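You operate a simulated robot arm through the tools that you are given. There is no shell and no other tool.

The job below is to be done with a simulated robot arm. You get a single attempt, and the scene is never put back.

Task
Switch the upper hot plate off, let the beaker cool below 45 degrees, then move it to the cork mat.
Fine: dial back to 0; read the probe, then raise it. Set down upright: beaker.

Only the result counts: the job must be done as asked and must still hold three seconds after the hand-in. Knocking over, shifting, dropping, spilling or breaking anything else fails it.

Robot
A 6-joint arm with a two-finger gripper, fixed in place. Base frame: the origin is at the foot of the arm, x ahead of it, y to its left, z up; the work surface is at about z = 80. Readings come in cm, degrees, newtons and seconds.
With the tool pointing down near the work surface it reaches from about 58 to 70 cm from the base axis. Its first joint turns from -166.0 to 166.0 degrees. Payload 1.66 kg.
The TCP is the grasp point between the finger pads, 1.6 cm short of the fingertips. In the tool frame z runs along the fingers and y along their closing line. Largest opening 11.1 cm; the body of the gripper starts 10.4 cm behind the TCP.
Orientation is that of the tool frame in the base frame, as a unit quaternion [x, y, z, w]. With the fingers straight down and closing along the base's y, the tool's x points along the base's -x, its y along +y and its z along -z.

Tools
- The arm moves only by the tool move_arm. Its argument "increments" is a list of rows, each an object (a shift or turn left out is 0, a gripper value left out holds the last) with "travel": the shift along the tool's x, y, z in cm, a list of three; "rot": the turn, a rotation vector about the tool's x, y, z in degrees, a list of three; "fingers": the finger opening in cm, from 0 to 11.1. In form: [{"travel": [dx, dy, dz], "rot": [rx, ry, rz], "fingers": fingers}, ...]. A call has 1 to 20 rows; each row shifts and turns the commanded pose from where the row before left it, along the tool's axes as they then stand. A row lasts 0.2 s, in which the tool goes at most 5 cm and 8.6 degrees; a call with a longer step from one row to the next is refused whole, and so is a gripper value outside its range. A pose out of reach is approached as far as the arm can. The call stops where the force on the tool passes 80 N (or 10 N more than at its start, if that is more) or the arm is blocked; 0.2 s more then pass. Each finger halts on what it meets, pressing with about 32 N; the grip force reading is that of the motor and also rises with nothing between the fingers. The clock runs only during rows and for 0.2 s after the last one: add rows that do not move to give the fingers time. The reply holds the time, the measured pose of the TCP, the force on the tool along the base axes, the opening and the grip force, in the units named above and with some noise, with the torque about the TCP (base axes, N m) and any sound that the robot's microphone picked up.
- Cameras (640 x 400 px; columns grow to the right, rows downward): "scene" is fixed at [4.88, -50.1, 162.4]; the picture's right is [0.66, -0.75, 0.00], its down [-0.29, -0.26, -0.92] and it looks along [0.69, 0.61, -0.39] (base axes); focal length 318 px, centre (320, 200). "wrist" rides on the gripper at [7, 1.4, -14.3] in the tool frame; the picture's right is [-0.19, 0.98, 0.00], its down [-0.87, -0.17, -0.47] and it looks along [-0.46, -0.09, 0.88] (tool axes); focal length 230 px, centre (320, 200). There is no depth. A picture from a camera that has moved, and an enlarged one, comes with that camera's place and axes in the base frame and with its lens.
- camera(camera): a new picture of that camera. The clock stands still meanwhile.
- raise_lower(by): slides the trunk up (or, below 0, down) by that many cm; the arm rides with it, the base frame stays. It gives what a move gives, with no picture.
- zoom(camera, box): a new picture of the part [left, top, right, bottom] of that camera's present view, enlarged. The clock stands still meanwhile.
- job_done(): hands the job in; it is judged then, once.

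Nothing tells you positions but the pictures and the camera data. Unless the task says otherwise, let go and move clear before handing in.

The tools are called as a command line: name --argument value ..., lists and objects as JSON in quotes. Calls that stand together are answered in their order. move_arm: Moves the arm, as the interface text tells. Its arguments: {"type":"object","properties":{"increments":{"type":"array","items":{"type":"object","properties":{"travel":{"type":"array","items":{"type":"number"}},"rot":{"type":"array","items":{"type":"number"}},"fingers":{"type":"number"}}}}},"required":["increments"]} The other tools are called the same way: raise_lower (by) slides the trunk up or down; camera (camera) takes a picture; zoom (camera, box) takes an enlarged picture of a part of a camera's view; job_done () hands the job in.

At the start:

```text
time: 0.0
tcp_pos: [44.17, 7.17, 152.58]
tool_rot: [0.0, 1.0, 0.0, 0.0]
contact_force: [0.6, 0.2, 0.1]
torque: [0.01, -0.02, 0.02]
opening: 11.1
finger_force: 0.1
trunk travel left (down, up): [-35.0, 24.0]
```

scene: 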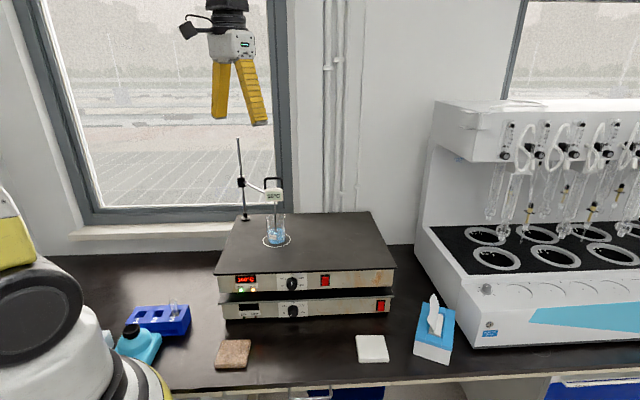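
wrist: 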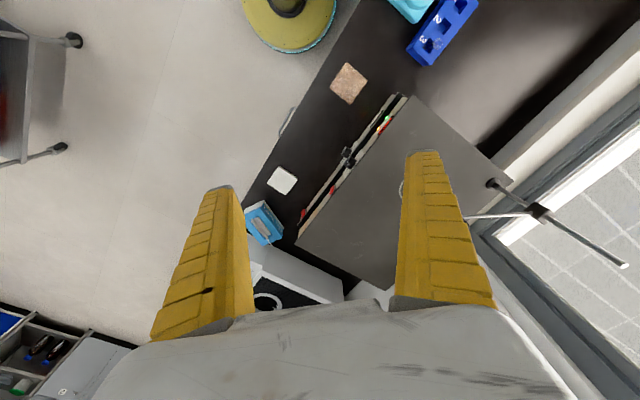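

I see two stacked hot plates with a beaker and a probe on top, and a cork mat and a white mat on the bench in front. I'll look closer before moving.

zoom --camera "scene" --box '[200, 260, 400, 330]'

zoom --camera "scene" --box '[220, 130, 320, 260]'

zoom --camera "scene" --box '[100, 250, 480, 400]'

zoom --camera "wrist" --box '[240, 40, 520, 260]'

```text
3.20 times, centred on (300, 295) of scene
camera zoom: at [4.88, -50.1, 162.4], right [0.66, -0.75, 0.0], down [-0.29, -0.26, -0.92], along [0.69, 0.61, -0.39], focal length 1016 px, centre (384, -104)
```

zoom: 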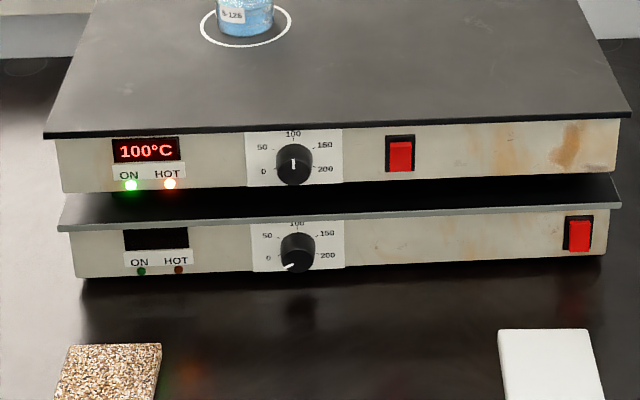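

```text
3.08 times, centred on (270, 195) of scene
camera zoom: at [4.88, -50.1, 162.4], right [0.66, -0.75, 0.0], down [-0.29, -0.26, -0.92], along [0.69, 0.61, -0.39], focal length 977 px, centre (474, 215)
```

zoom: 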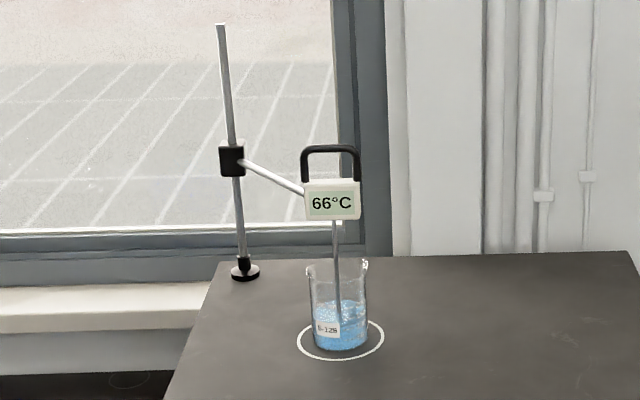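

```text
1.68 times, centred on (290, 325) of scene
camera zoom: at [4.88, -50.1, 162.4], right [0.66, -0.75, 0.0], down [-0.29, -0.26, -0.92], along [0.69, 0.61, -0.39], focal length 535 px, centre (370, -10)
```

zoom: 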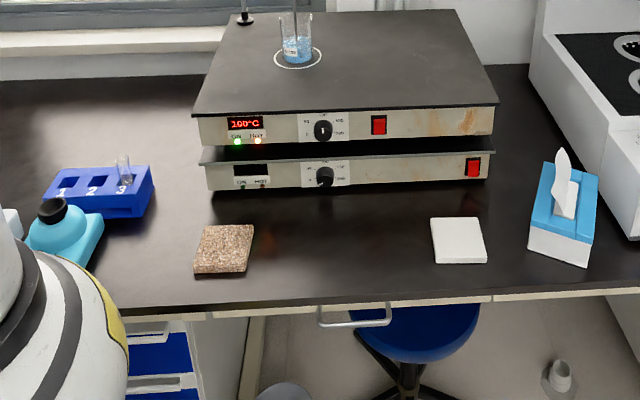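

```text
1.82 times, centred on (380, 150) of wrist
camera zoom: at [37.24, 8.49, 166.9], right [0.19, 0.98, 0.0], down [0.87, -0.17, 0.47], along [0.46, -0.09, -0.88], focal length 418 px, centre (211, 291)
```

zoom: 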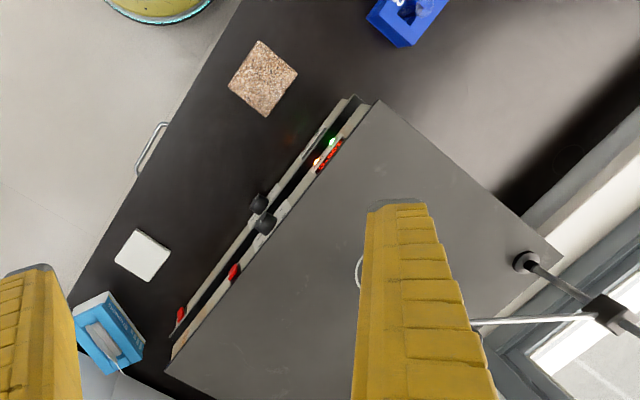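

The upper plate (top near z≈100) shows 100 °C with its dial at 100. The beaker stands near (73, 32) and reads 66 °C, and the cork mat is near (41, 17). I'll first turn the tool in free space to see what the wrist allows, moving a bit forward on the way.

move_arm --increments '[{"rot": [0, 0, 8.4]}, {"rot": [0, 0, 8.4]}, {"rot": [0, 0, 8.4]}, {"rot": [0, 0, 8.4]}, {"rot": [0, 0, 8.4]}, {"rot": [0, 0, 8.4]}, {"rot": [0, 0, 8.4]}, {"rot": [0, 0, 8.4]}, {"rot": [0, 0, 8.4]}, {"rot": [0, 0, 8.4]}, {"rot": [0, 0, 8.4]}, {"rot": [0, 0, 8.4]}, {"rot": [0, 0, 8.4]}, {"rot": [0, 0, 8.4]}, {"rot": [0, 0, 8.4]}, {"rot": [0, 0, 8.4]}, {"rot": [0, 0, 0.6]}]'

camera --camera "scene"

```text
time: 3.6
tcp_pos: [44.12, 7.18, 152.49]
tool_rot: [0.924, 0.383, 0.0, 0.0]
contact_force: [0.1, 0.8, 0.9]
torque: [0.03, -0.03, -0.04]
opening: 11.09
finger_force: 0.0
trunk travel left (down, up): [-35.0, 24.0]
```

```text
taken
```

scene: 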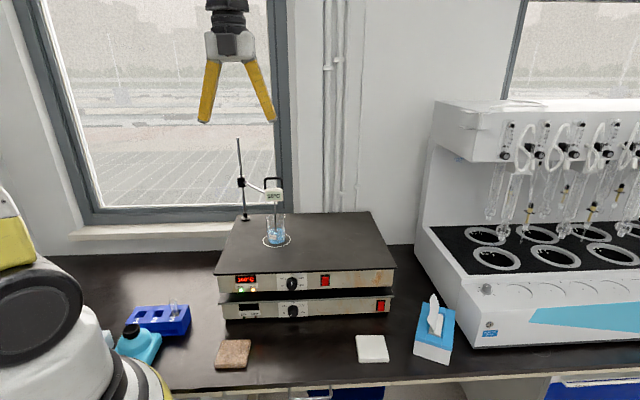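

The full turn went fine. Next I'll move toward the front of the hot plate, lower a bit and pitch the tool up to horizontal.

move_arm --increments '[{"travel": [2, 4, 0]}, {"travel": [2, 4, 0]}, {"travel": [0, 1, 4]}, {"travel": [0, 0, 4.5]}, {"travel": [0, 0, 4.5]}, {"travel": [0, 0, 4.5]}, {"rot": [0, 8.4, 0]}, {"rot": [0, 8.4, 0]}, {"rot": [0, 8.4, 0]}, {"rot": [0, 8.4, 0]}, {"rot": [0, 8.4, 0]}, {"rot": [0, 8.4, 0]}, {"rot": [0, 8.4, 0]}, {"rot": [0, 8.4, 0]}, {"rot": [0, 8.4, 0]}, {"rot": [0, 8.4, 0]}, {"rot": [0, 6, 0]}]'

camera --camera "scene"

camera --camera "wrist"

```text
time: 7.2
tcp_pos: [53.33, 3.48, 135.24]
tool_rot: [0.653, 0.271, 0.654, -0.271]
contact_force: [0.2, -0.2, 0.5]
torque: [0.01, 0.01, 0.02]
opening: 11.05
finger_force: 0.0
trunk travel left (down, up): [-35.0, 24.0]
```

```text
taken
```

scene: 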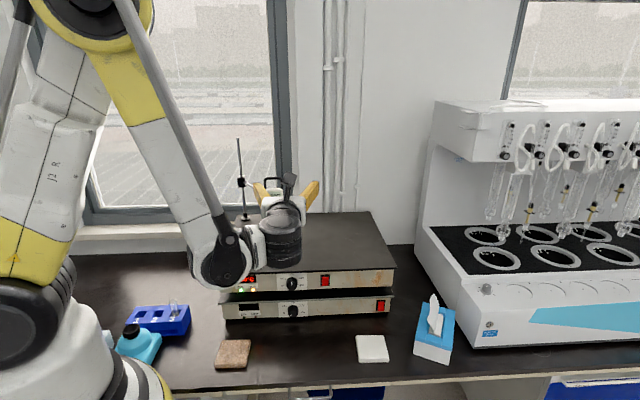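

```text
taken
camera wrist: at [44.32, -7.51, 142.08], right [0.69, -0.69, -0.19], down [-0.45, -0.21, -0.87], along [0.56, 0.69, -0.46], focal length 230 px, centre (320, 200)
```

wrist: 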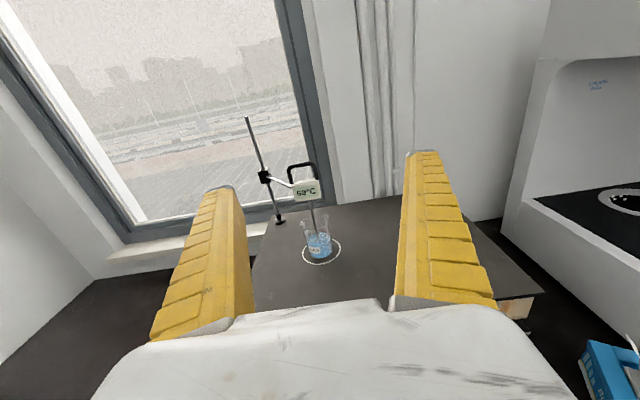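

The horizontal pose is reached, with the camera above the gripper. I'll lower in front of the plate to inspect the dial and rocker.

move_arm --increments '[{"travel": [-4, 0, -2]}, {"travel": [-4, 0, -2]}, {"travel": [-4, 0, -2]}, {"travel": [-4, 0, -2]}, {"travel": [-4, 0, 0]}, {"travel": [-4, 0, 0]}, {"travel": [-4, 0, 0]}]'

camera --camera "scene"

camera --camera "wrist"

```text
time: 8.8
tcp_pos: [59.54, -9.62, 124.43]
tool_rot: [0.653, 0.273, 0.652, -0.273]
contact_force: [0.3, -0.6, -0.2]
torque: [0.02, -0.02, -0.01]
opening: 11.1
finger_force: 0.1
out of reach, approached as far as the arm can: row 1, 2, 3, 4, 5, 6, 7
trunk travel left (down, up): [-35.0, 24.0]
```

```text
taken
```

scene: 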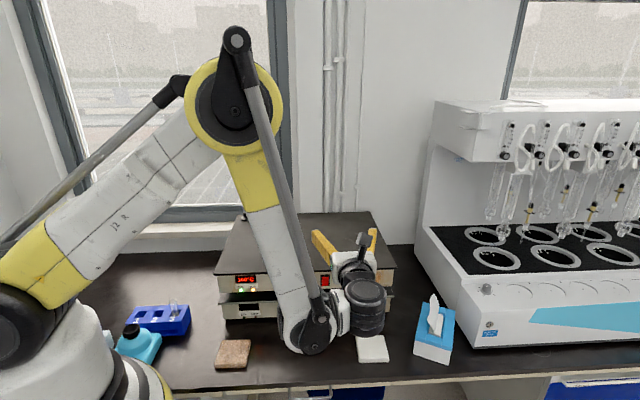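

```text
taken
camera wrist: at [50.57, -20.79, 131.45], right [0.7, -0.69, -0.19], down [-0.45, -0.22, -0.86], along [0.56, 0.69, -0.47], focal length 230 px, centre (320, 200)
```

wrist: 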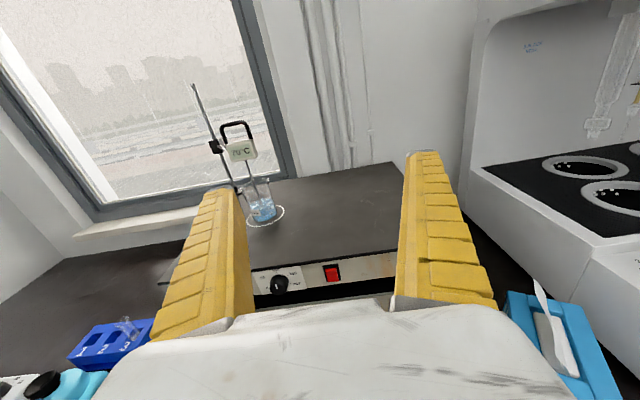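

That went past the folded limit, so the arm only approximated the pose. I'll go back to the reachable pose and use the trunk to gain height instead.

move_arm --increments '[{"travel": [4, 0, 2]}, {"travel": [4, 0, 2]}, {"travel": [4, 0, 2]}, {"travel": [4, 0, 2]}, {"travel": [4, 0, 0]}, {"travel": [4, 0, 0]}, {"travel": [4, 0, 0]}]'

```text
time: 10.4
tcp_pos: [64.83, -4.21, 152.67]
tool_rot: [0.653, 0.271, 0.653, -0.271]
contact_force: [0.2, 0.8, -0.1]
torque: [0.01, 0.06, 0.01]
opening: 11.08
finger_force: 0.1
trunk travel left (down, up): [-35.0, 24.0]
```

The commanded pose restarts from the measured one on each call, which is useful to know. Now I'll lower the trunk, with the tool staying in front of the plate.

raise_lower --by -20

camera --camera "scene"

```text
time: 12.6
tcp_pos: [64.79, -4.19, 132.45]
tool_rot: [0.653, 0.272, 0.653, -0.272]
contact_force: [0.2, 0.4, 0.3]
torque: [0.01, 0.01, 0.0]
opening: 11.09
finger_force: 0.0
trunk travel left (down, up): [-15.0, 44.0]
```

```text
taken
```

scene: 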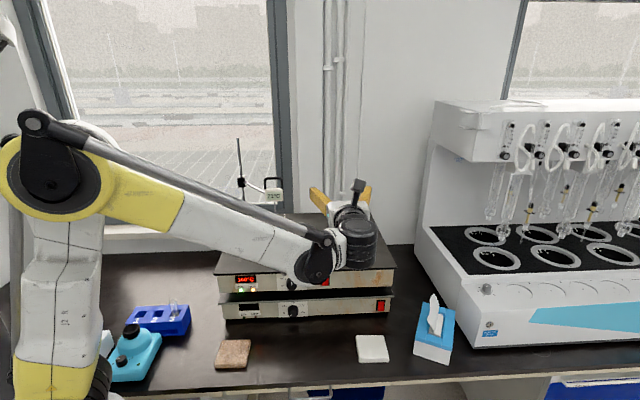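

There is still clearance, so I'll lower the remaining 15 cm.

raise_lower --by -15

camera --camera "scene"

camera --camera "wrist"

```text
time: 14.3
tcp_pos: [64.81, -4.01, 117.64]
tool_rot: [0.653, 0.271, 0.654, -0.27]
contact_force: [-0.7, 0.3, 1.1]
torque: [0.02, 0.04, 0.02]
opening: 11.08
finger_force: 0.1
trunk travel left (down, up): [0.0, 59.0]
```

```text
taken
```

scene: 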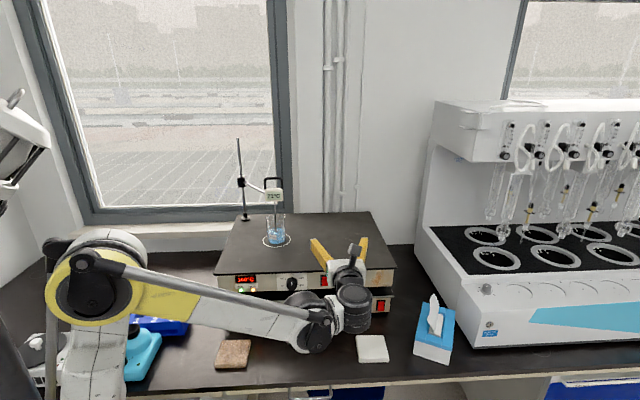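

```text
taken
camera wrist: at [55.82, -15.22, 124.53], right [0.69, -0.69, -0.19], down [-0.45, -0.22, -0.87], along [0.56, 0.69, -0.46], focal length 230 px, centre (320, 200)
```

wrist: 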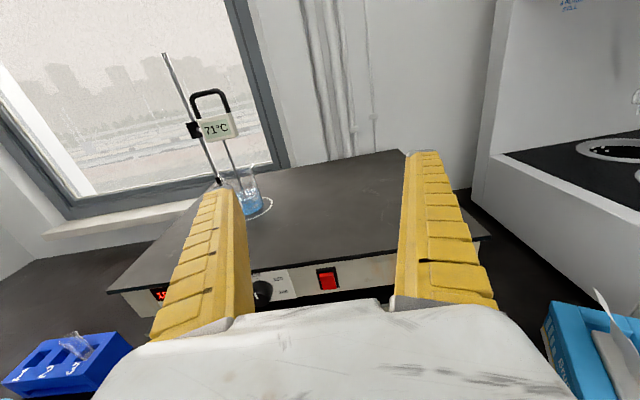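

All clear, and the temperature reads 71 °C and rising. I place the upper dial near (63.8, 14.4, 95.6), so I'll line the gripper up about 10 cm in front of it.

move_arm --increments '[{"travel": [0, -4.5, 0], "fingers": 7}, {"travel": [0, -4.5, 0]}, {"travel": [0, -4.7, 0]}, {"travel": [-4.5, 0, 0]}, {"travel": [-4.5, 0, 0]}, {"travel": [-4.5, 0, 0]}, {"travel": [-4.5, 0, 0]}, {"travel": [-3.5, 0, 0]}]'

camera --camera "scene"

camera --camera "wrist"

```text
time: 16.1
tcp_pos: [56.48, 4.96, 98.16]
tool_rot: [0.654, 0.271, 0.652, -0.271]
contact_force: [-0.4, 0.5, -0.1]
torque: [0.0, 0.01, 0.04]
opening: 7.15
finger_force: 1.0
out of reach, approached as far as the arm can: row 8
trunk travel left (down, up): [0.0, 59.0]
```

```text
taken
```

scene: 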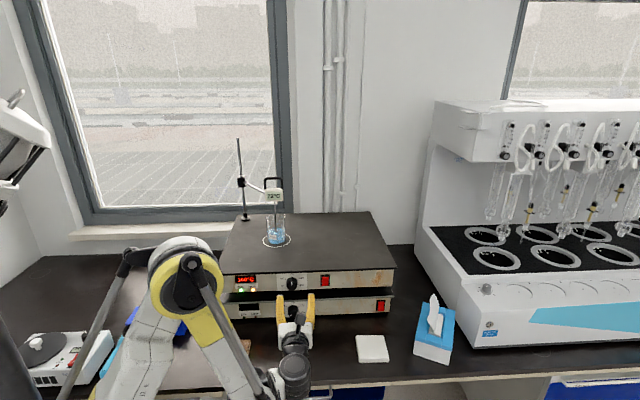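

```text
taken
camera wrist: at [47.49, -5.98, 105.13], right [0.7, -0.69, -0.19], down [-0.45, -0.22, -0.86], along [0.56, 0.69, -0.47], focal length 230 px, centre (320, 200)
```

wrist: 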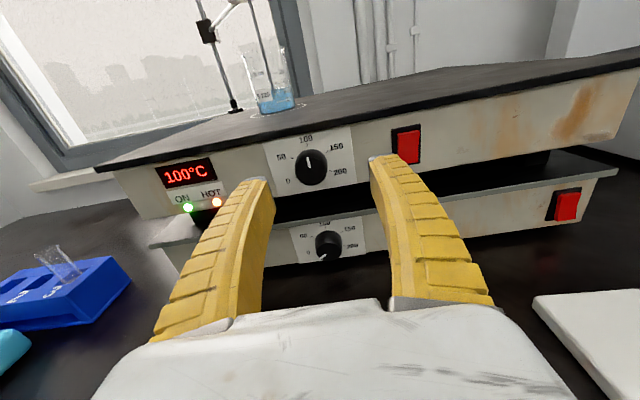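

zoom --camera "wrist" --box '[240, 110, 440, 235]'

zoom --camera "scene" --box '[220, 250, 400, 360]'

```text
3.20 times, centred on (340, 172) of wrist
camera zoom: at [47.49, -5.98, 105.13], right [0.7, -0.69, -0.19], down [-0.45, -0.22, -0.86], along [0.56, 0.69, -0.47], focal length 736 px, centre (256, 288)
```

zoom: 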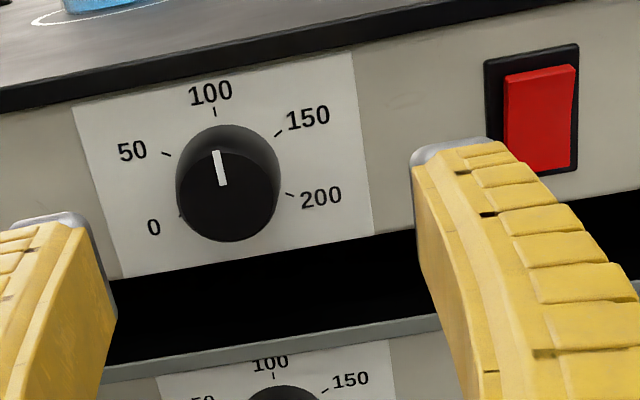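

```text
3.56 times, centred on (310, 305) of scene
camera zoom: at [4.88, -50.1, 162.4], right [0.66, -0.75, 0.0], down [-0.29, -0.26, -0.92], along [0.69, 0.61, -0.39], focal length 1129 px, centre (356, -173)
```

zoom: 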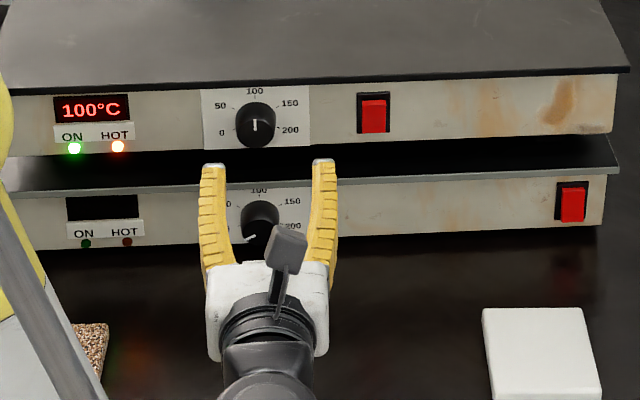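

The dial knob's face is at about (62.8, 13.4, 96.0), roughly 3.7 cm wide, with 0 about 120° counter-clockwise of its pointer. I'll align just in front of it and pre-roll +30° so I can turn it in two strokes.

move_arm --increments '[{"travel": [0, -1.58, 3]}, {"travel": [-2.16, 0, 3]}, {"travel": [0, 0, 1]}, {"rot": [0, 0, 7.5]}, {"rot": [0, 0, 7.5]}, {"rot": [0, 0, 7.5]}, {"rot": [0, 0, 7.5]}]'

camera --camera "wrist"

zoom --camera "scene" --box '[220, 250, 400, 360]'

```text
time: 17.7
tcp_pos: [60.72, 11.07, 96.73]
tool_rot: [0.701, 0.092, 0.561, -0.431]
contact_force: [-0.9, -1.0, 0.4]
torque: [-0.04, 0.02, -0.02]
opening: 7.17
finger_force: 1.2
out of reach, approached as far as the arm can: row 2
trunk travel left (down, up): [0.0, 59.0]
```

```text
taken
camera wrist: at [54.05, -2.38, 102.07], right [0.53, -0.53, -0.66], down [-0.74, 0.08, -0.67], along [0.4, 0.84, -0.36], focal length 230 px, centre (320, 200)
```

wrist: 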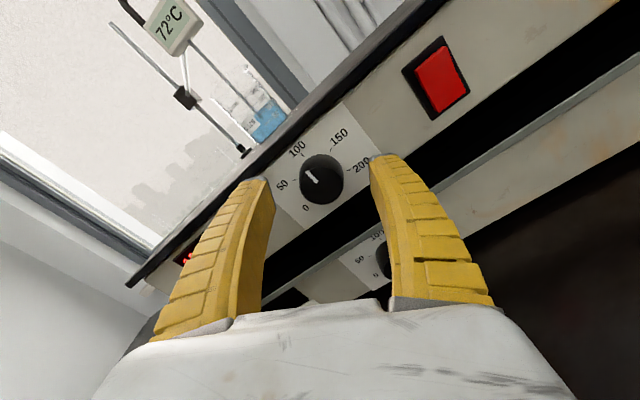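

```text
3.56 times, centred on (310, 305) of scene
camera zoom: at [4.88, -50.1, 162.4], right [0.66, -0.75, 0.0], down [-0.29, -0.26, -0.92], along [0.69, 0.61, -0.39], focal length 1129 px, centre (356, -173)
```

zoom: 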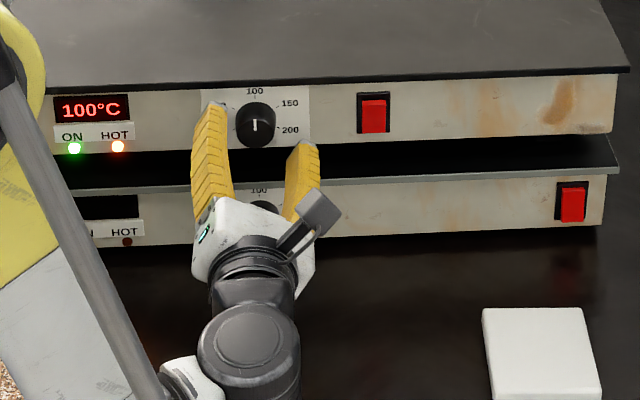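

The pre-roll works. I'll trim the centring (down 0.6) and advance carefully so the pads straddle the knob.

move_arm --increments '[{"travel": [-0.6, 0.23, 0], "fingers": 6}, {"travel": [0, 0, 1.3]}, {"travel": [0, 0, 1.3]}]'

zoom --camera "wrist" --box '[220, 90, 460, 240]'

zoom --camera "scene" --box '[250, 260, 350, 320]'

```text
time: 18.5
tcp_pos: [62.48, 12.98, 95.85]
tool_rot: [0.701, 0.093, 0.561, -0.43]
contact_force: [0.0, -0.5, -0.2]
torque: [0.01, -0.02, 0.0]
opening: 6.19
finger_force: 1.0
trunk travel left (down, up): [0.0, 59.0]
```

```text
2.67 times, centred on (340, 165) of wrist
camera zoom: at [55.81, -0.42, 101.33], right [0.53, -0.53, -0.66], down [-0.74, 0.07, -0.67], along [0.4, 0.84, -0.36], focal length 614 px, centre (267, 293)
```

zoom: 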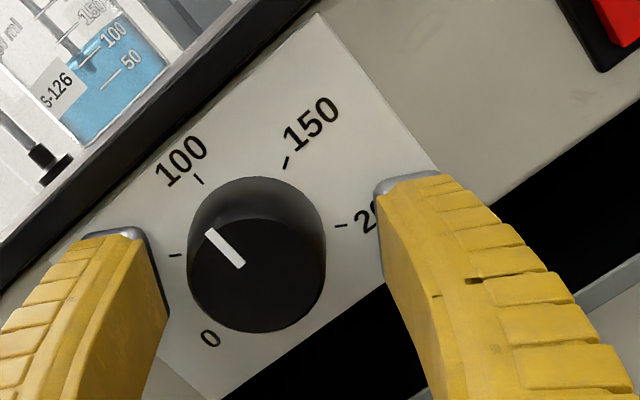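

```text
6.40 times, centred on (300, 290) of scene
camera zoom: at [4.88, -50.1, 162.4], right [0.66, -0.75, 0.0], down [-0.29, -0.26, -0.92], along [0.69, 0.61, -0.39], focal length 2033 px, centre (448, -376)
```

zoom: 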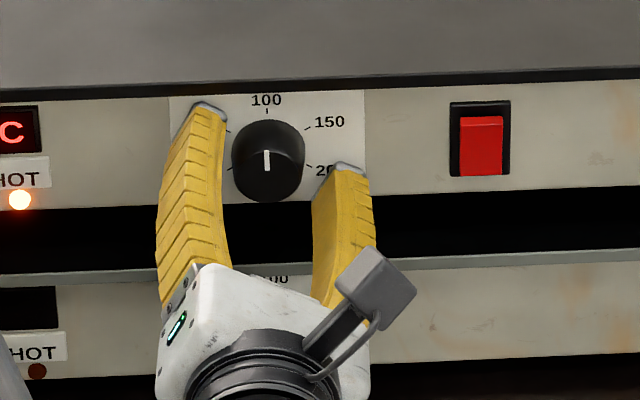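

The pads straddle the knob with about 1 cm of overlap and are clear of the panel. I'll creep forward slightly and close on it.

move_arm --increments '[{"travel": [0, 0, 0.3]}, {"fingers": 3.0}, {}, {}]'

zoom --camera "wrist" --box '[220, 90, 460, 240]'

```text
time: 19.5
tcp_pos: [62.53, 13.26, 96.1]
tool_rot: [0.7, 0.092, 0.561, -0.431]
contact_force: [-18.4, -1.4, 12.2]
torque: [0.19, -0.17, -0.27]
opening: 3.19
finger_force: 33.3
trunk travel left (down, up): [0.0, 59.0]
```

```text
2.67 times, centred on (340, 165) of wrist
camera zoom: at [55.82, -0.23, 101.49], right [0.54, -0.53, -0.65], down [-0.74, 0.07, -0.67], along [0.4, 0.84, -0.35], focal length 614 px, centre (267, 293)
```

zoom: 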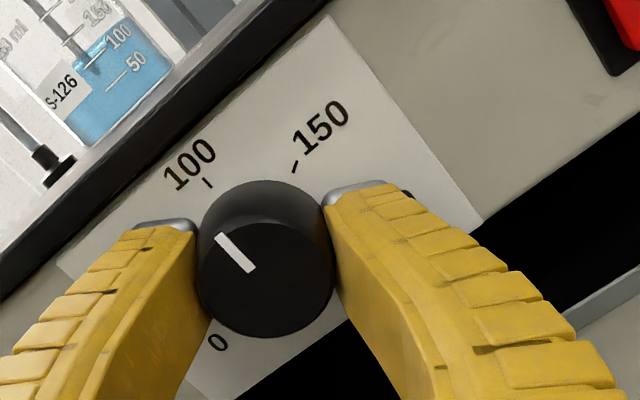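

The knob is gripped. I'll turn it 60° counter-clockwise in small steps and watch the torque.

move_arm --increments '[{}, {"rot": [0, 0, -6]}, {"rot": [0, 0, -6]}, {"rot": [0, 0, -6]}, {"rot": [0, 0, -6]}, {"rot": [0, 0, -6]}, {"rot": [0, 0, -6]}, {"rot": [0, 0, -6]}, {"rot": [0, 0, -6]}, {"rot": [0, 0, -6]}, {"rot": [0, 0, -6]}, {}]'

zoom --camera "wrist" --box '[220, 90, 460, 240]'

zoom --camera "scene" --box '[220, 250, 400, 360]'

```text
time: 22.1
tcp_pos: [62.57, 13.0, 96.1]
tool_rot: [0.56, 0.43, 0.702, -0.092]
contact_force: [0.7, -10.7, 25.6]
torque: [0.34, -0.35, 0.19]
opening: 3.13
finger_force: 34.0
trunk travel left (down, up): [0.0, 59.0]
```

```text
2.67 times, centred on (340, 165) of wrist
camera zoom: at [50.96, 4.58, 102.83], right [0.67, -0.67, 0.33], down [-0.13, -0.54, -0.83], along [0.73, 0.51, -0.44], focal length 614 px, centre (267, 293)
```

zoom: 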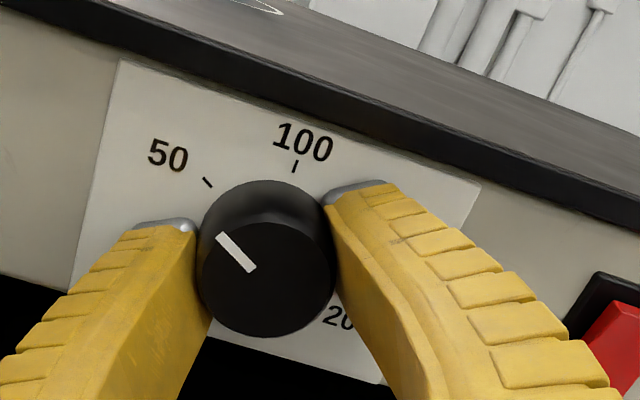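

```text
3.56 times, centred on (310, 305) of scene
camera zoom: at [4.88, -50.1, 162.4], right [0.66, -0.75, 0.0], down [-0.29, -0.26, -0.92], along [0.69, 0.61, -0.39], focal length 1129 px, centre (356, -173)
```

zoom: 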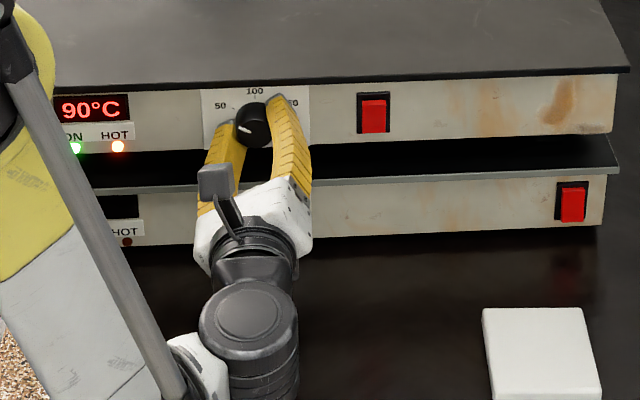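

Halfway: the pointer is at 50. I'll release, back off, roll back +60° and grip again for the second stroke.

move_arm --increments '[{"fingers": 5.0}, {}, {"travel": [0, 0, -2.0]}, {"rot": [0, 0, 7.5]}, {"rot": [0, 0, 7.5]}, {"rot": [0, 0, 7.5]}, {"rot": [0, 0, 7.5]}, {"rot": [0, 0, 7.5]}, {"rot": [0, 0, 7.5]}, {"rot": [0, 0, 7.5]}, {"rot": [0, 0, 7.5]}, {}]'

zoom --camera "wrist" --box '[220, 90, 460, 240]'

```text
time: 24.7
tcp_pos: [61.35, 11.8, 96.04]
tool_rot: [0.701, 0.092, 0.56, -0.432]
contact_force: [-0.6, -0.2, -0.1]
torque: [0.05, 0.0, 0.04]
opening: 5.23
finger_force: 1.0
trunk travel left (down, up): [0.0, 59.0]
```

```text
2.67 times, centred on (340, 165) of wrist
camera zoom: at [54.67, -1.7, 101.46], right [0.53, -0.53, -0.66], down [-0.74, 0.07, -0.67], along [0.4, 0.84, -0.36], focal length 614 px, centre (267, 293)
```

zoom: 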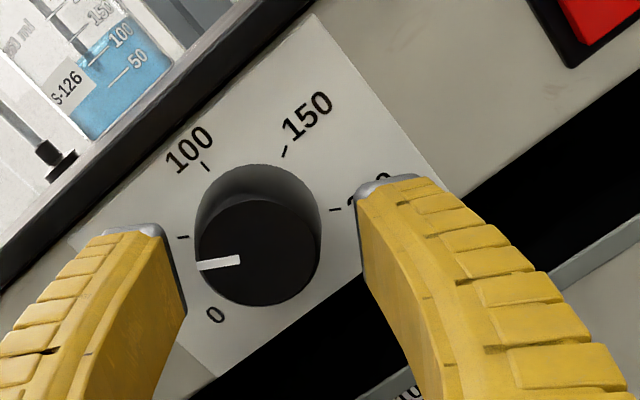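

The knob stayed at 50. I'll advance, grip again and turn the remaining 60°.

move_arm --increments '[{"travel": [0, 0, 1.0]}, {"travel": [0, 0, 0.9]}, {"fingers": 2.8}, {}, {}]'

move_arm --increments '[{}, {"rot": [0, 0, -6]}, {"rot": [0, 0, -6]}, {"rot": [0, 0, -6]}, {"rot": [0, 0, -6]}, {"rot": [0, 0, -6]}, {"rot": [0, 0, -6]}, {"rot": [0, 0, -6]}, {"rot": [0, 0, -6]}, {"rot": [0, 0, -6]}, {"rot": [0, 0, -6]}, {}]'

zoom --camera "wrist" --box '[220, 90, 460, 240]'

zoom --camera "scene" --box '[220, 250, 400, 360]'

```text
time: 25.9
tcp_pos: [62.6, 13.2, 96.16]
tool_rot: [0.701, 0.093, 0.561, -0.43]
contact_force: [-11.7, 4.4, 6.6]
torque: [0.35, -0.43, -0.32]
opening: 3.25
finger_force: 33.9
trunk travel left (down, up): [0.0, 59.0]
```

```text
time: 28.5
tcp_pos: [62.58, 12.96, 96.2]
tool_rot: [0.56, 0.43, 0.702, -0.092]
contact_force: [-0.6, -3.0, 17.5]
torque: [0.64, -0.45, 0.28]
opening: 3.11
finger_force: 33.8
trunk travel left (down, up): [0.0, 59.0]
```

```text
2.67 times, centred on (340, 165) of wrist
camera zoom: at [50.94, 4.57, 102.88], right [0.67, -0.67, 0.33], down [-0.13, -0.54, -0.83], along [0.73, 0.51, -0.44], focal length 614 px, centre (267, 293)
```

zoom: 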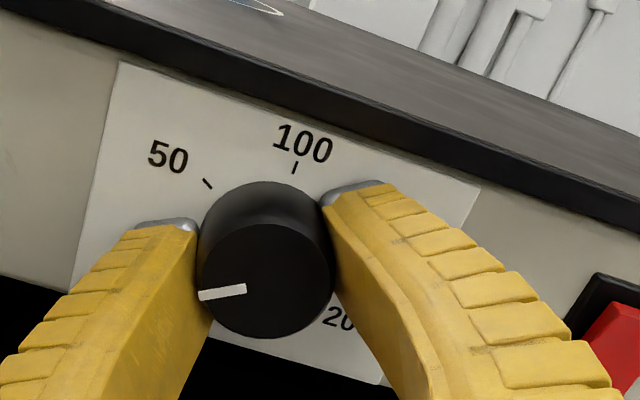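

```text
3.56 times, centred on (310, 305) of scene
camera zoom: at [4.88, -50.1, 162.4], right [0.66, -0.75, 0.0], down [-0.29, -0.26, -0.92], along [0.69, 0.61, -0.39], focal length 1129 px, centre (356, -173)
```

zoom: 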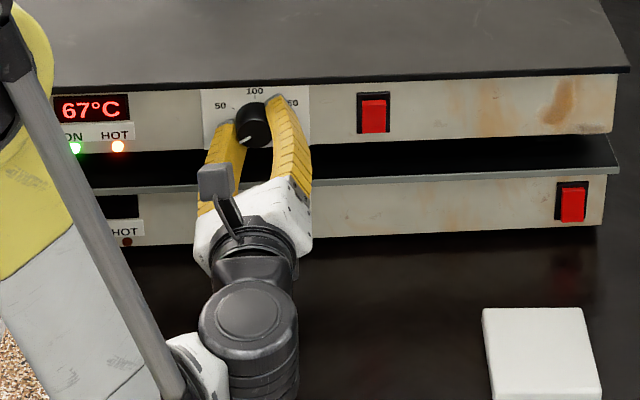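

The pointer is at 0 now and the plate display is falling, but the ON lamp is still green. I'll release, back off and check the dial and both rockers.

move_arm --increments '[{"fingers": 5.5}, {}, {"travel": [0, 0, -2.5]}, {"travel": [0, 0, -1]}, {"rot": [0, 0, 7.5]}, {"rot": [0, 0, 7.5]}, {"rot": [0, 0, 7.5]}, {"rot": [0, 0, 7.5]}, {}]'

camera --camera "wrist"

zoom --camera "wrist" --box '[240, 90, 640, 260]'

zoom --camera "scene" --box '[300, 255, 400, 320]'

zoom --camera "scene" --box '[220, 250, 400, 360]'

```text
time: 30.5
tcp_pos: [60.59, 10.52, 96.39]
tool_rot: [0.653, 0.271, 0.653, -0.271]
contact_force: [-0.6, 0.0, 0.4]
torque: [0.02, -0.01, -0.01]
opening: 5.68
finger_force: 1.3
out of reach, approached as far as the arm can: row 4
trunk travel left (down, up): [0.0, 59.0]
```

```text
taken
camera wrist: at [51.51, -0.49, 103.45], right [0.69, -0.69, -0.19], down [-0.45, -0.22, -0.86], along [0.56, 0.69, -0.46], focal length 230 px, centre (320, 200)
```

wrist: 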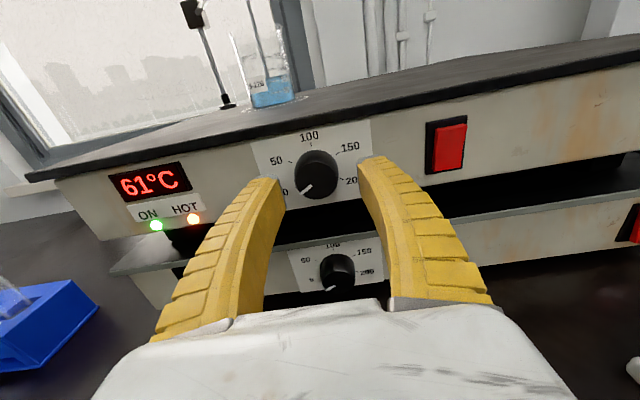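

```text
1.60 times, centred on (440, 175) of wrist
camera zoom: at [51.51, -0.49, 103.45], right [0.69, -0.69, -0.19], down [-0.45, -0.22, -0.86], along [0.56, 0.69, -0.46], focal length 368 px, centre (128, 240)
```

zoom: 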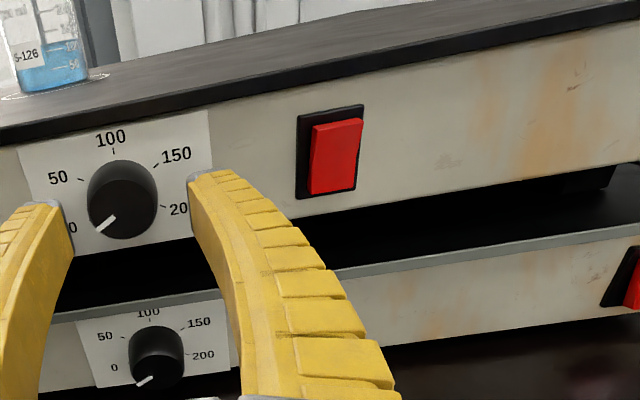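

```text
6.15 times, centred on (350, 288) of scene
camera zoom: at [4.88, -50.1, 162.4], right [0.66, -0.75, 0.0], down [-0.29, -0.26, -0.92], along [0.69, 0.61, -0.39], focal length 1955 px, centre (135, -338)
```

zoom: 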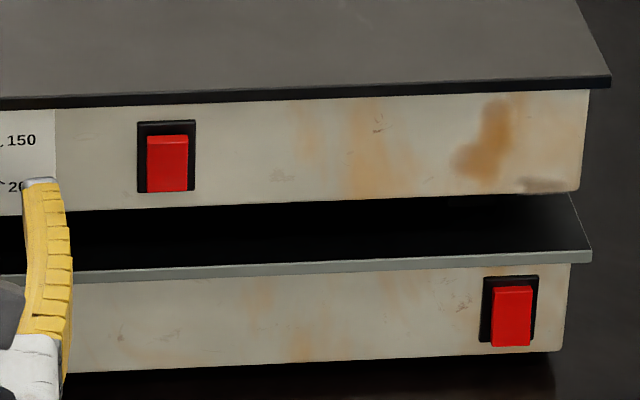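

```text
3.56 times, centred on (310, 305) of scene
camera zoom: at [4.88, -50.1, 162.4], right [0.66, -0.75, 0.0], down [-0.29, -0.26, -0.92], along [0.69, 0.61, -0.39], focal length 1129 px, centre (356, -173)
```

zoom: 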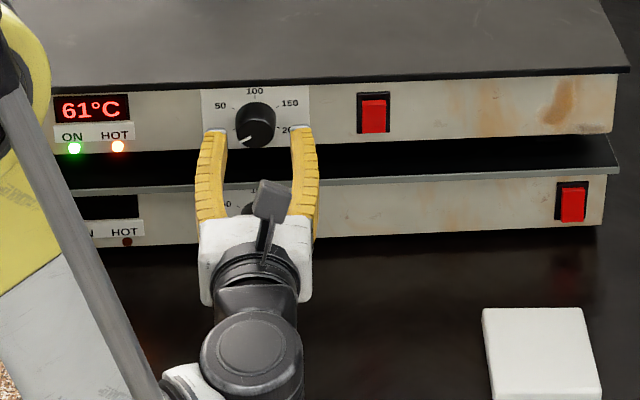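

The dial now points at 0. I'll compare the two rockers closely to see whether the power switch state differs.

zoom --camera "scene" --box '[316, 270, 336, 290]'

zoom --camera "scene" --box '[372, 296, 392, 316]'

zoom --camera "wrist" --box '[410, 100, 490, 180]'

zoom --camera "scene" --box '[230, 268, 310, 320]'

zoom --camera "scene" --box '[220, 130, 320, 260]'

```text
16.00 times, centred on (326, 280) of scene
camera zoom: at [4.88, -50.1, 162.4], right [0.66, -0.75, 0.0], down [-0.29, -0.26, -0.92], along [0.69, 0.61, -0.39], focal length 5082 px, centre (224, -1080)
```

zoom: 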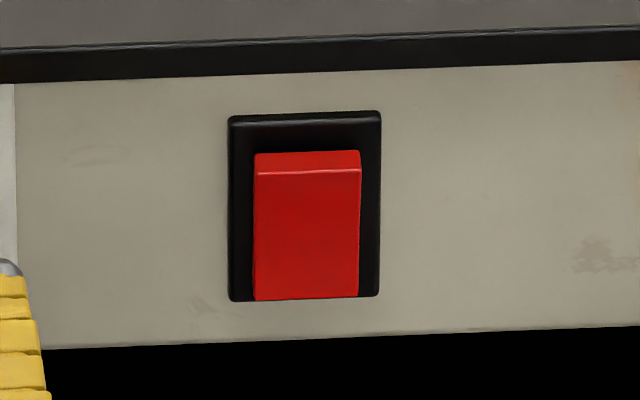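

```text
16.00 times, centred on (382, 306) of scene
camera zoom: at [4.88, -50.1, 162.4], right [0.66, -0.75, 0.0], down [-0.29, -0.26, -0.92], along [0.69, 0.61, -0.39], focal length 5082 px, centre (-672, -1496)
```

zoom: 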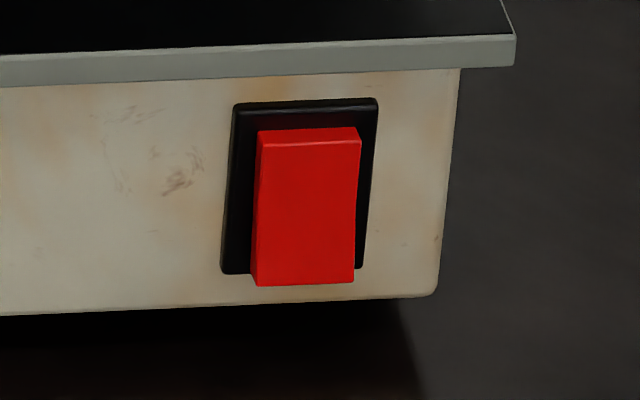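

```text
5.00 times, centred on (450, 140) of wrist
camera zoom: at [51.51, -0.49, 103.45], right [0.69, -0.69, -0.19], down [-0.45, -0.22, -0.86], along [0.56, 0.69, -0.46], focal length 1150 px, centre (-330, 500)
```

zoom: 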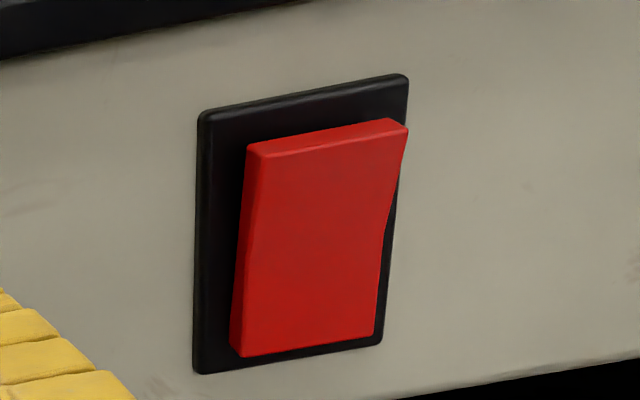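

```text
7.69 times, centred on (270, 294) of scene
camera zoom: at [4.88, -50.1, 162.4], right [0.66, -0.75, 0.0], down [-0.29, -0.26, -0.92], along [0.69, 0.61, -0.39], focal length 2443 px, centre (705, -523)
```

zoom: 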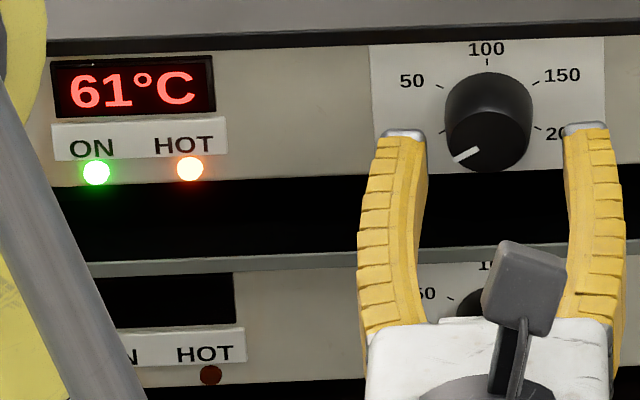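

```text
3.08 times, centred on (270, 195) of scene
camera zoom: at [4.88, -50.1, 162.4], right [0.66, -0.75, 0.0], down [-0.29, -0.26, -0.92], along [0.69, 0.61, -0.39], focal length 977 px, centre (474, 215)
```

zoom: 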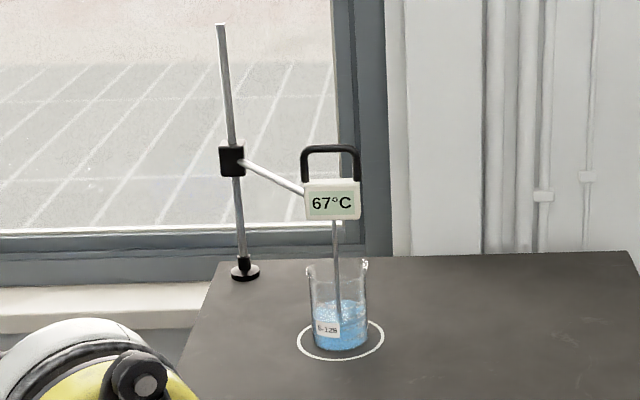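

The rockers do differ: the upper one has its top sticking out (on), while the lower one has its top pressed in (off). I'll press the top of the upper rocker too, using closed fingers rolled 90° so the tip is thin vertically.

move_arm --increments '[{"travel": [0.8, 3.6, 0], "fingers": 0}, {"travel": [0, 3.6, 0]}, {"travel": [0, 3.6, 0]}, {"rot": [0, 0, -8.2]}, {"rot": [0, 0, -8.2]}, {"rot": [0, 0, -8.2]}, {"rot": [0, 0, -8.2]}, {"rot": [0, 0, -8.2]}, {"rot": [0, 0, -8.2]}, {"rot": [0, 0, -8.2]}, {"rot": [0, 0, -8.2]}, {"rot": [0, 0, -8.2]}, {"rot": [0, 0, -8.2]}, {"rot": [0, 0, -8]}, {}]'

camera --camera "wrist"

zoom --camera "scene" --box '[260, 250, 400, 340]'

```text
time: 33.7
tcp_pos: [67.97, 3.0, 97.31]
tool_rot: [0.27, 0.653, 0.653, 0.272]
contact_force: [0.0, 0.1, 0.5]
torque: [-0.01, 0.01, 0.0]
opening: 0.0
finger_force: 29.1
trunk travel left (down, up): [0.0, 59.0]
```

```text
taken
camera wrist: at [53.2, -2.2, 98.58], right [0.13, -0.13, 0.98], down [0.28, -0.95, -0.17], along [0.95, 0.3, -0.09], focal length 230 px, centre (320, 200)
```

wrist: 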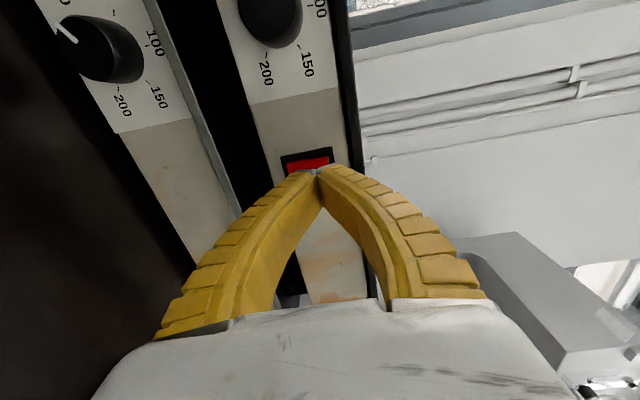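

```text
4.44 times, centred on (330, 295) of scene
camera zoom: at [4.88, -50.1, 162.4], right [0.66, -0.75, 0.0], down [-0.29, -0.26, -0.92], along [0.69, 0.61, -0.39], focal length 1412 px, centre (276, -222)
```

zoom: 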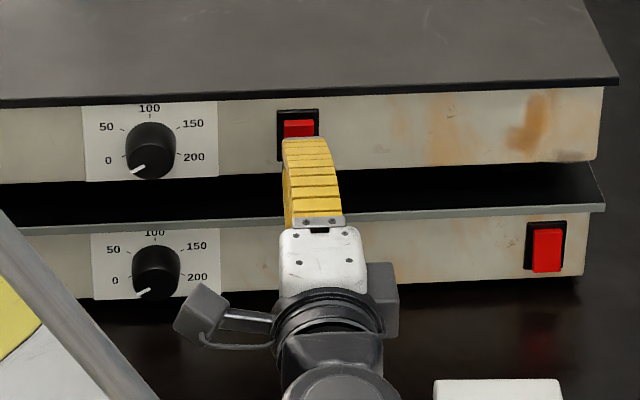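

The tip is lined up with the top half of the upper rocker. I'll approach in small steps and watch the force.

move_arm --increments '[{"travel": [0, 0, 1.2]}, {"travel": [0, 0, 1.0]}, {}]'

move_arm --increments '[{"travel": [0, 0, 0.4]}]'

zoom --camera "wrist" --box '[260, 110, 380, 200]'

zoom --camera "scene" --box '[300, 255, 350, 295]'

```text
time: 34.5
tcp_pos: [69.9, 4.56, 97.14]
tool_rot: [0.27, 0.653, 0.654, 0.269]
contact_force: [0.6, -0.5, 0.8]
torque: [0.0, -0.01, -0.03]
opening: 0.01
finger_force: 28.7
trunk travel left (down, up): [0.0, 59.0]
```

```text
time: 34.9
tcp_pos: [70.11, 4.79, 97.39]
tool_rot: [0.271, 0.653, 0.654, 0.27]
contact_force: [-0.1, -0.3, 0.4]
torque: [-0.01, -0.01, 0.01]
opening: 0.03
finger_force: 28.3
trunk travel left (down, up): [0.0, 59.0]
```

```text
4.44 times, centred on (320, 155) of wrist
camera zoom: at [55.11, -0.4, 98.65], right [0.13, -0.13, 0.98], down [0.28, -0.95, -0.17], along [0.95, 0.3, -0.09], focal length 1022 px, centre (320, 400)
```

zoom: 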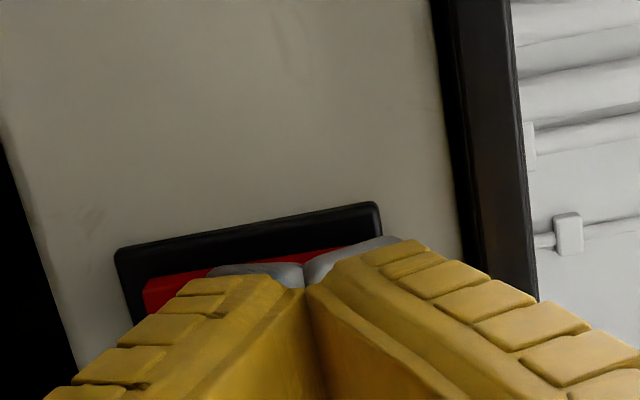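

```text
10.00 times, centred on (325, 275) of scene
camera zoom: at [4.88, -50.1, 162.4], right [0.66, -0.75, 0.0], down [-0.29, -0.26, -0.92], along [0.69, 0.61, -0.39], focal length 3176 px, centre (270, -550)
```

zoom: 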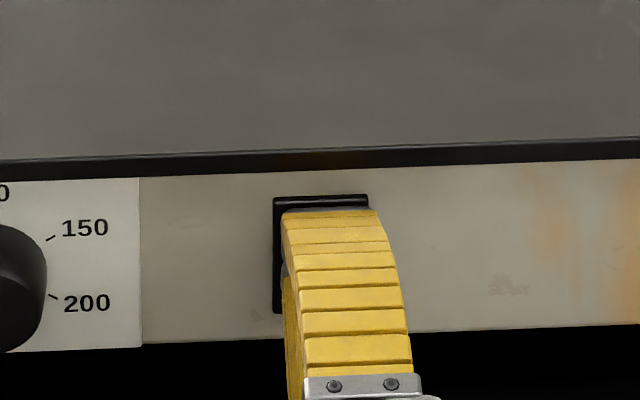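

The tips cover the upper half of the rocker. I'll keep going in small steps.

move_arm --increments '[{"travel": [0, -0.2, 0.3]}]'

move_arm --increments '[{"travel": [0, 0, 0.3]}]'

zoom --camera "wrist" --box '[260, 110, 380, 200]'

zoom --camera "scene" --box '[220, 250, 400, 360]'

```text
time: 35.3
tcp_pos: [70.32, 5.02, 97.1]
tool_rot: [0.271, 0.652, 0.654, 0.271]
contact_force: [-6.3, -4.8, 4.7]
torque: [0.04, 0.02, 0.02]
opening: 0.0
finger_force: 28.4
trunk travel left (down, up): [0.0, 59.0]
```

```text
time: 35.7
tcp_pos: [70.27, 5.08, 97.1]
tool_rot: [0.271, 0.653, 0.654, 0.271]
contact_force: [-10.9, -12.2, -0.5]
torque: [-0.06, 0.15, 0.04]
opening: 0.04
finger_force: 29.3
trunk travel left (down, up): [0.0, 59.0]
```

```text
4.44 times, centred on (320, 155) of wrist
camera zoom: at [55.43, -0.09, 98.49], right [0.13, -0.13, 0.98], down [0.28, -0.95, -0.17], along [0.95, 0.3, -0.09], focal length 1022 px, centre (320, 400)
```

zoom: 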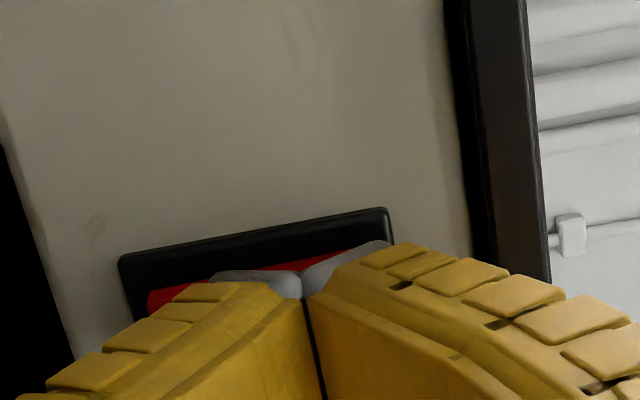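

```text
3.56 times, centred on (310, 305) of scene
camera zoom: at [4.88, -50.1, 162.4], right [0.66, -0.75, 0.0], down [-0.29, -0.26, -0.92], along [0.69, 0.61, -0.39], focal length 1129 px, centre (356, -173)
```

zoom: 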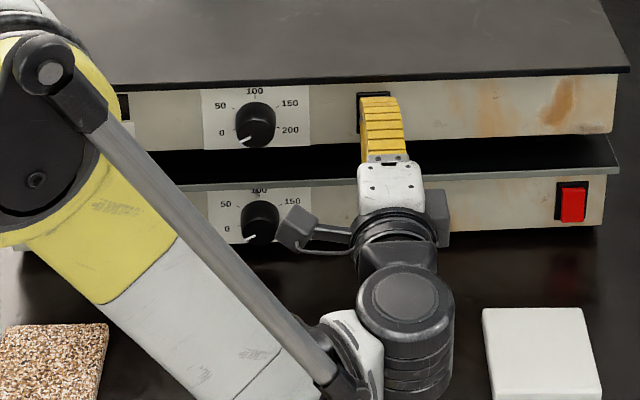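

Contact at about 16 N on the rocker. I'll press a little harder.

move_arm --increments '[{"travel": [0, 0, 0.5]}]'

zoom --camera "wrist" --box '[260, 110, 380, 200]'

```text
time: 36.1
tcp_pos: [70.75, 5.36, 97.14]
tool_rot: [0.27, 0.653, 0.653, 0.272]
contact_force: [-18.6, -20.0, -1.6]
torque: [-0.21, 0.15, 0.03]
opening: 0.63
finger_force: 27.8
trunk travel left (down, up): [0.0, 59.0]
```

```text
4.44 times, centred on (320, 155) of wrist
camera zoom: at [55.7, 0.18, 98.5], right [0.13, -0.14, 0.98], down [0.28, -0.95, -0.17], along [0.95, 0.3, -0.09], focal length 1022 px, centre (320, 400)
```

zoom: 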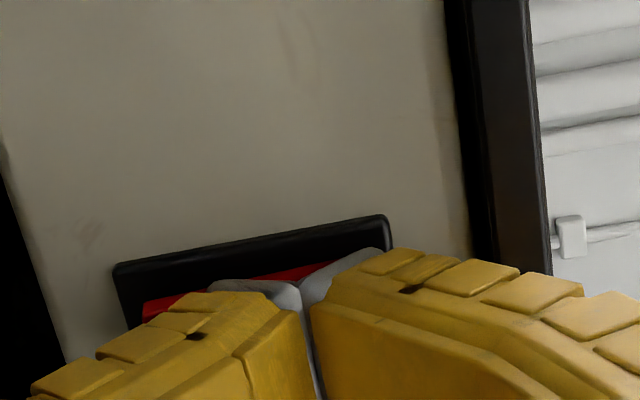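

The rocker gave way a bit. I'll back off and check its state and the lamp.

move_arm --increments '[{"travel": [0, 0, -2]}, {"travel": [0, 0, -2]}, {"travel": [4, 0, 0]}, {"travel": [4, 0, 0]}]'

zoom --camera "scene" --box '[316, 270, 336, 290]'

camera --camera "wrist"

camera --camera "scene"

```text
time: 37.1
tcp_pos: [62.31, 8.13, 97.27]
tool_rot: [0.271, 0.653, 0.653, 0.27]
contact_force: [0.6, -0.7, -0.4]
torque: [-0.01, -0.01, 0.02]
opening: 0.0
finger_force: 28.6
trunk travel left (down, up): [0.0, 59.0]
```

```text
16.00 times, centred on (326, 280) of scene
camera zoom: at [4.88, -50.1, 162.4], right [0.66, -0.75, 0.0], down [-0.29, -0.26, -0.92], along [0.69, 0.61, -0.39], focal length 5082 px, centre (224, -1080)
```

zoom: 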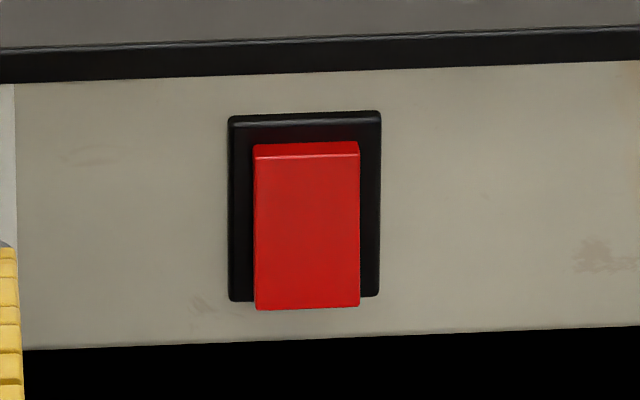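

```text
taken
camera wrist: at [47.37, 2.9, 98.64], right [0.13, -0.13, 0.98], down [0.28, -0.95, -0.17], along [0.95, 0.3, -0.09], focal length 230 px, centre (320, 200)
```

wrist: 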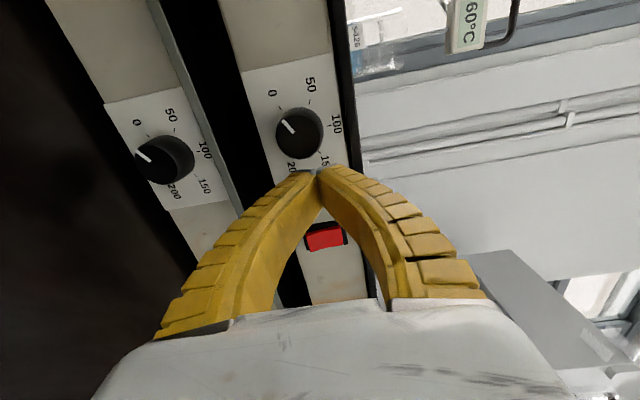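

```text
taken
```

scene: 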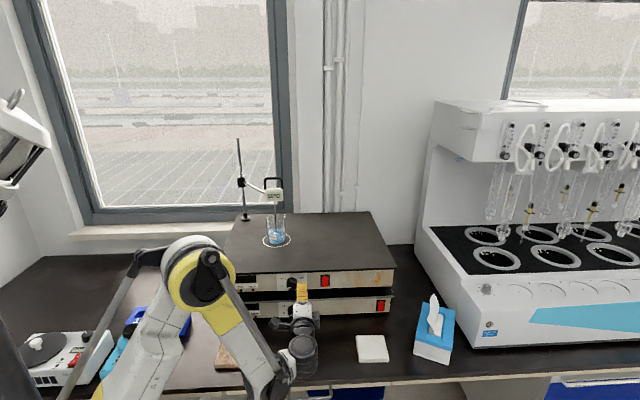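

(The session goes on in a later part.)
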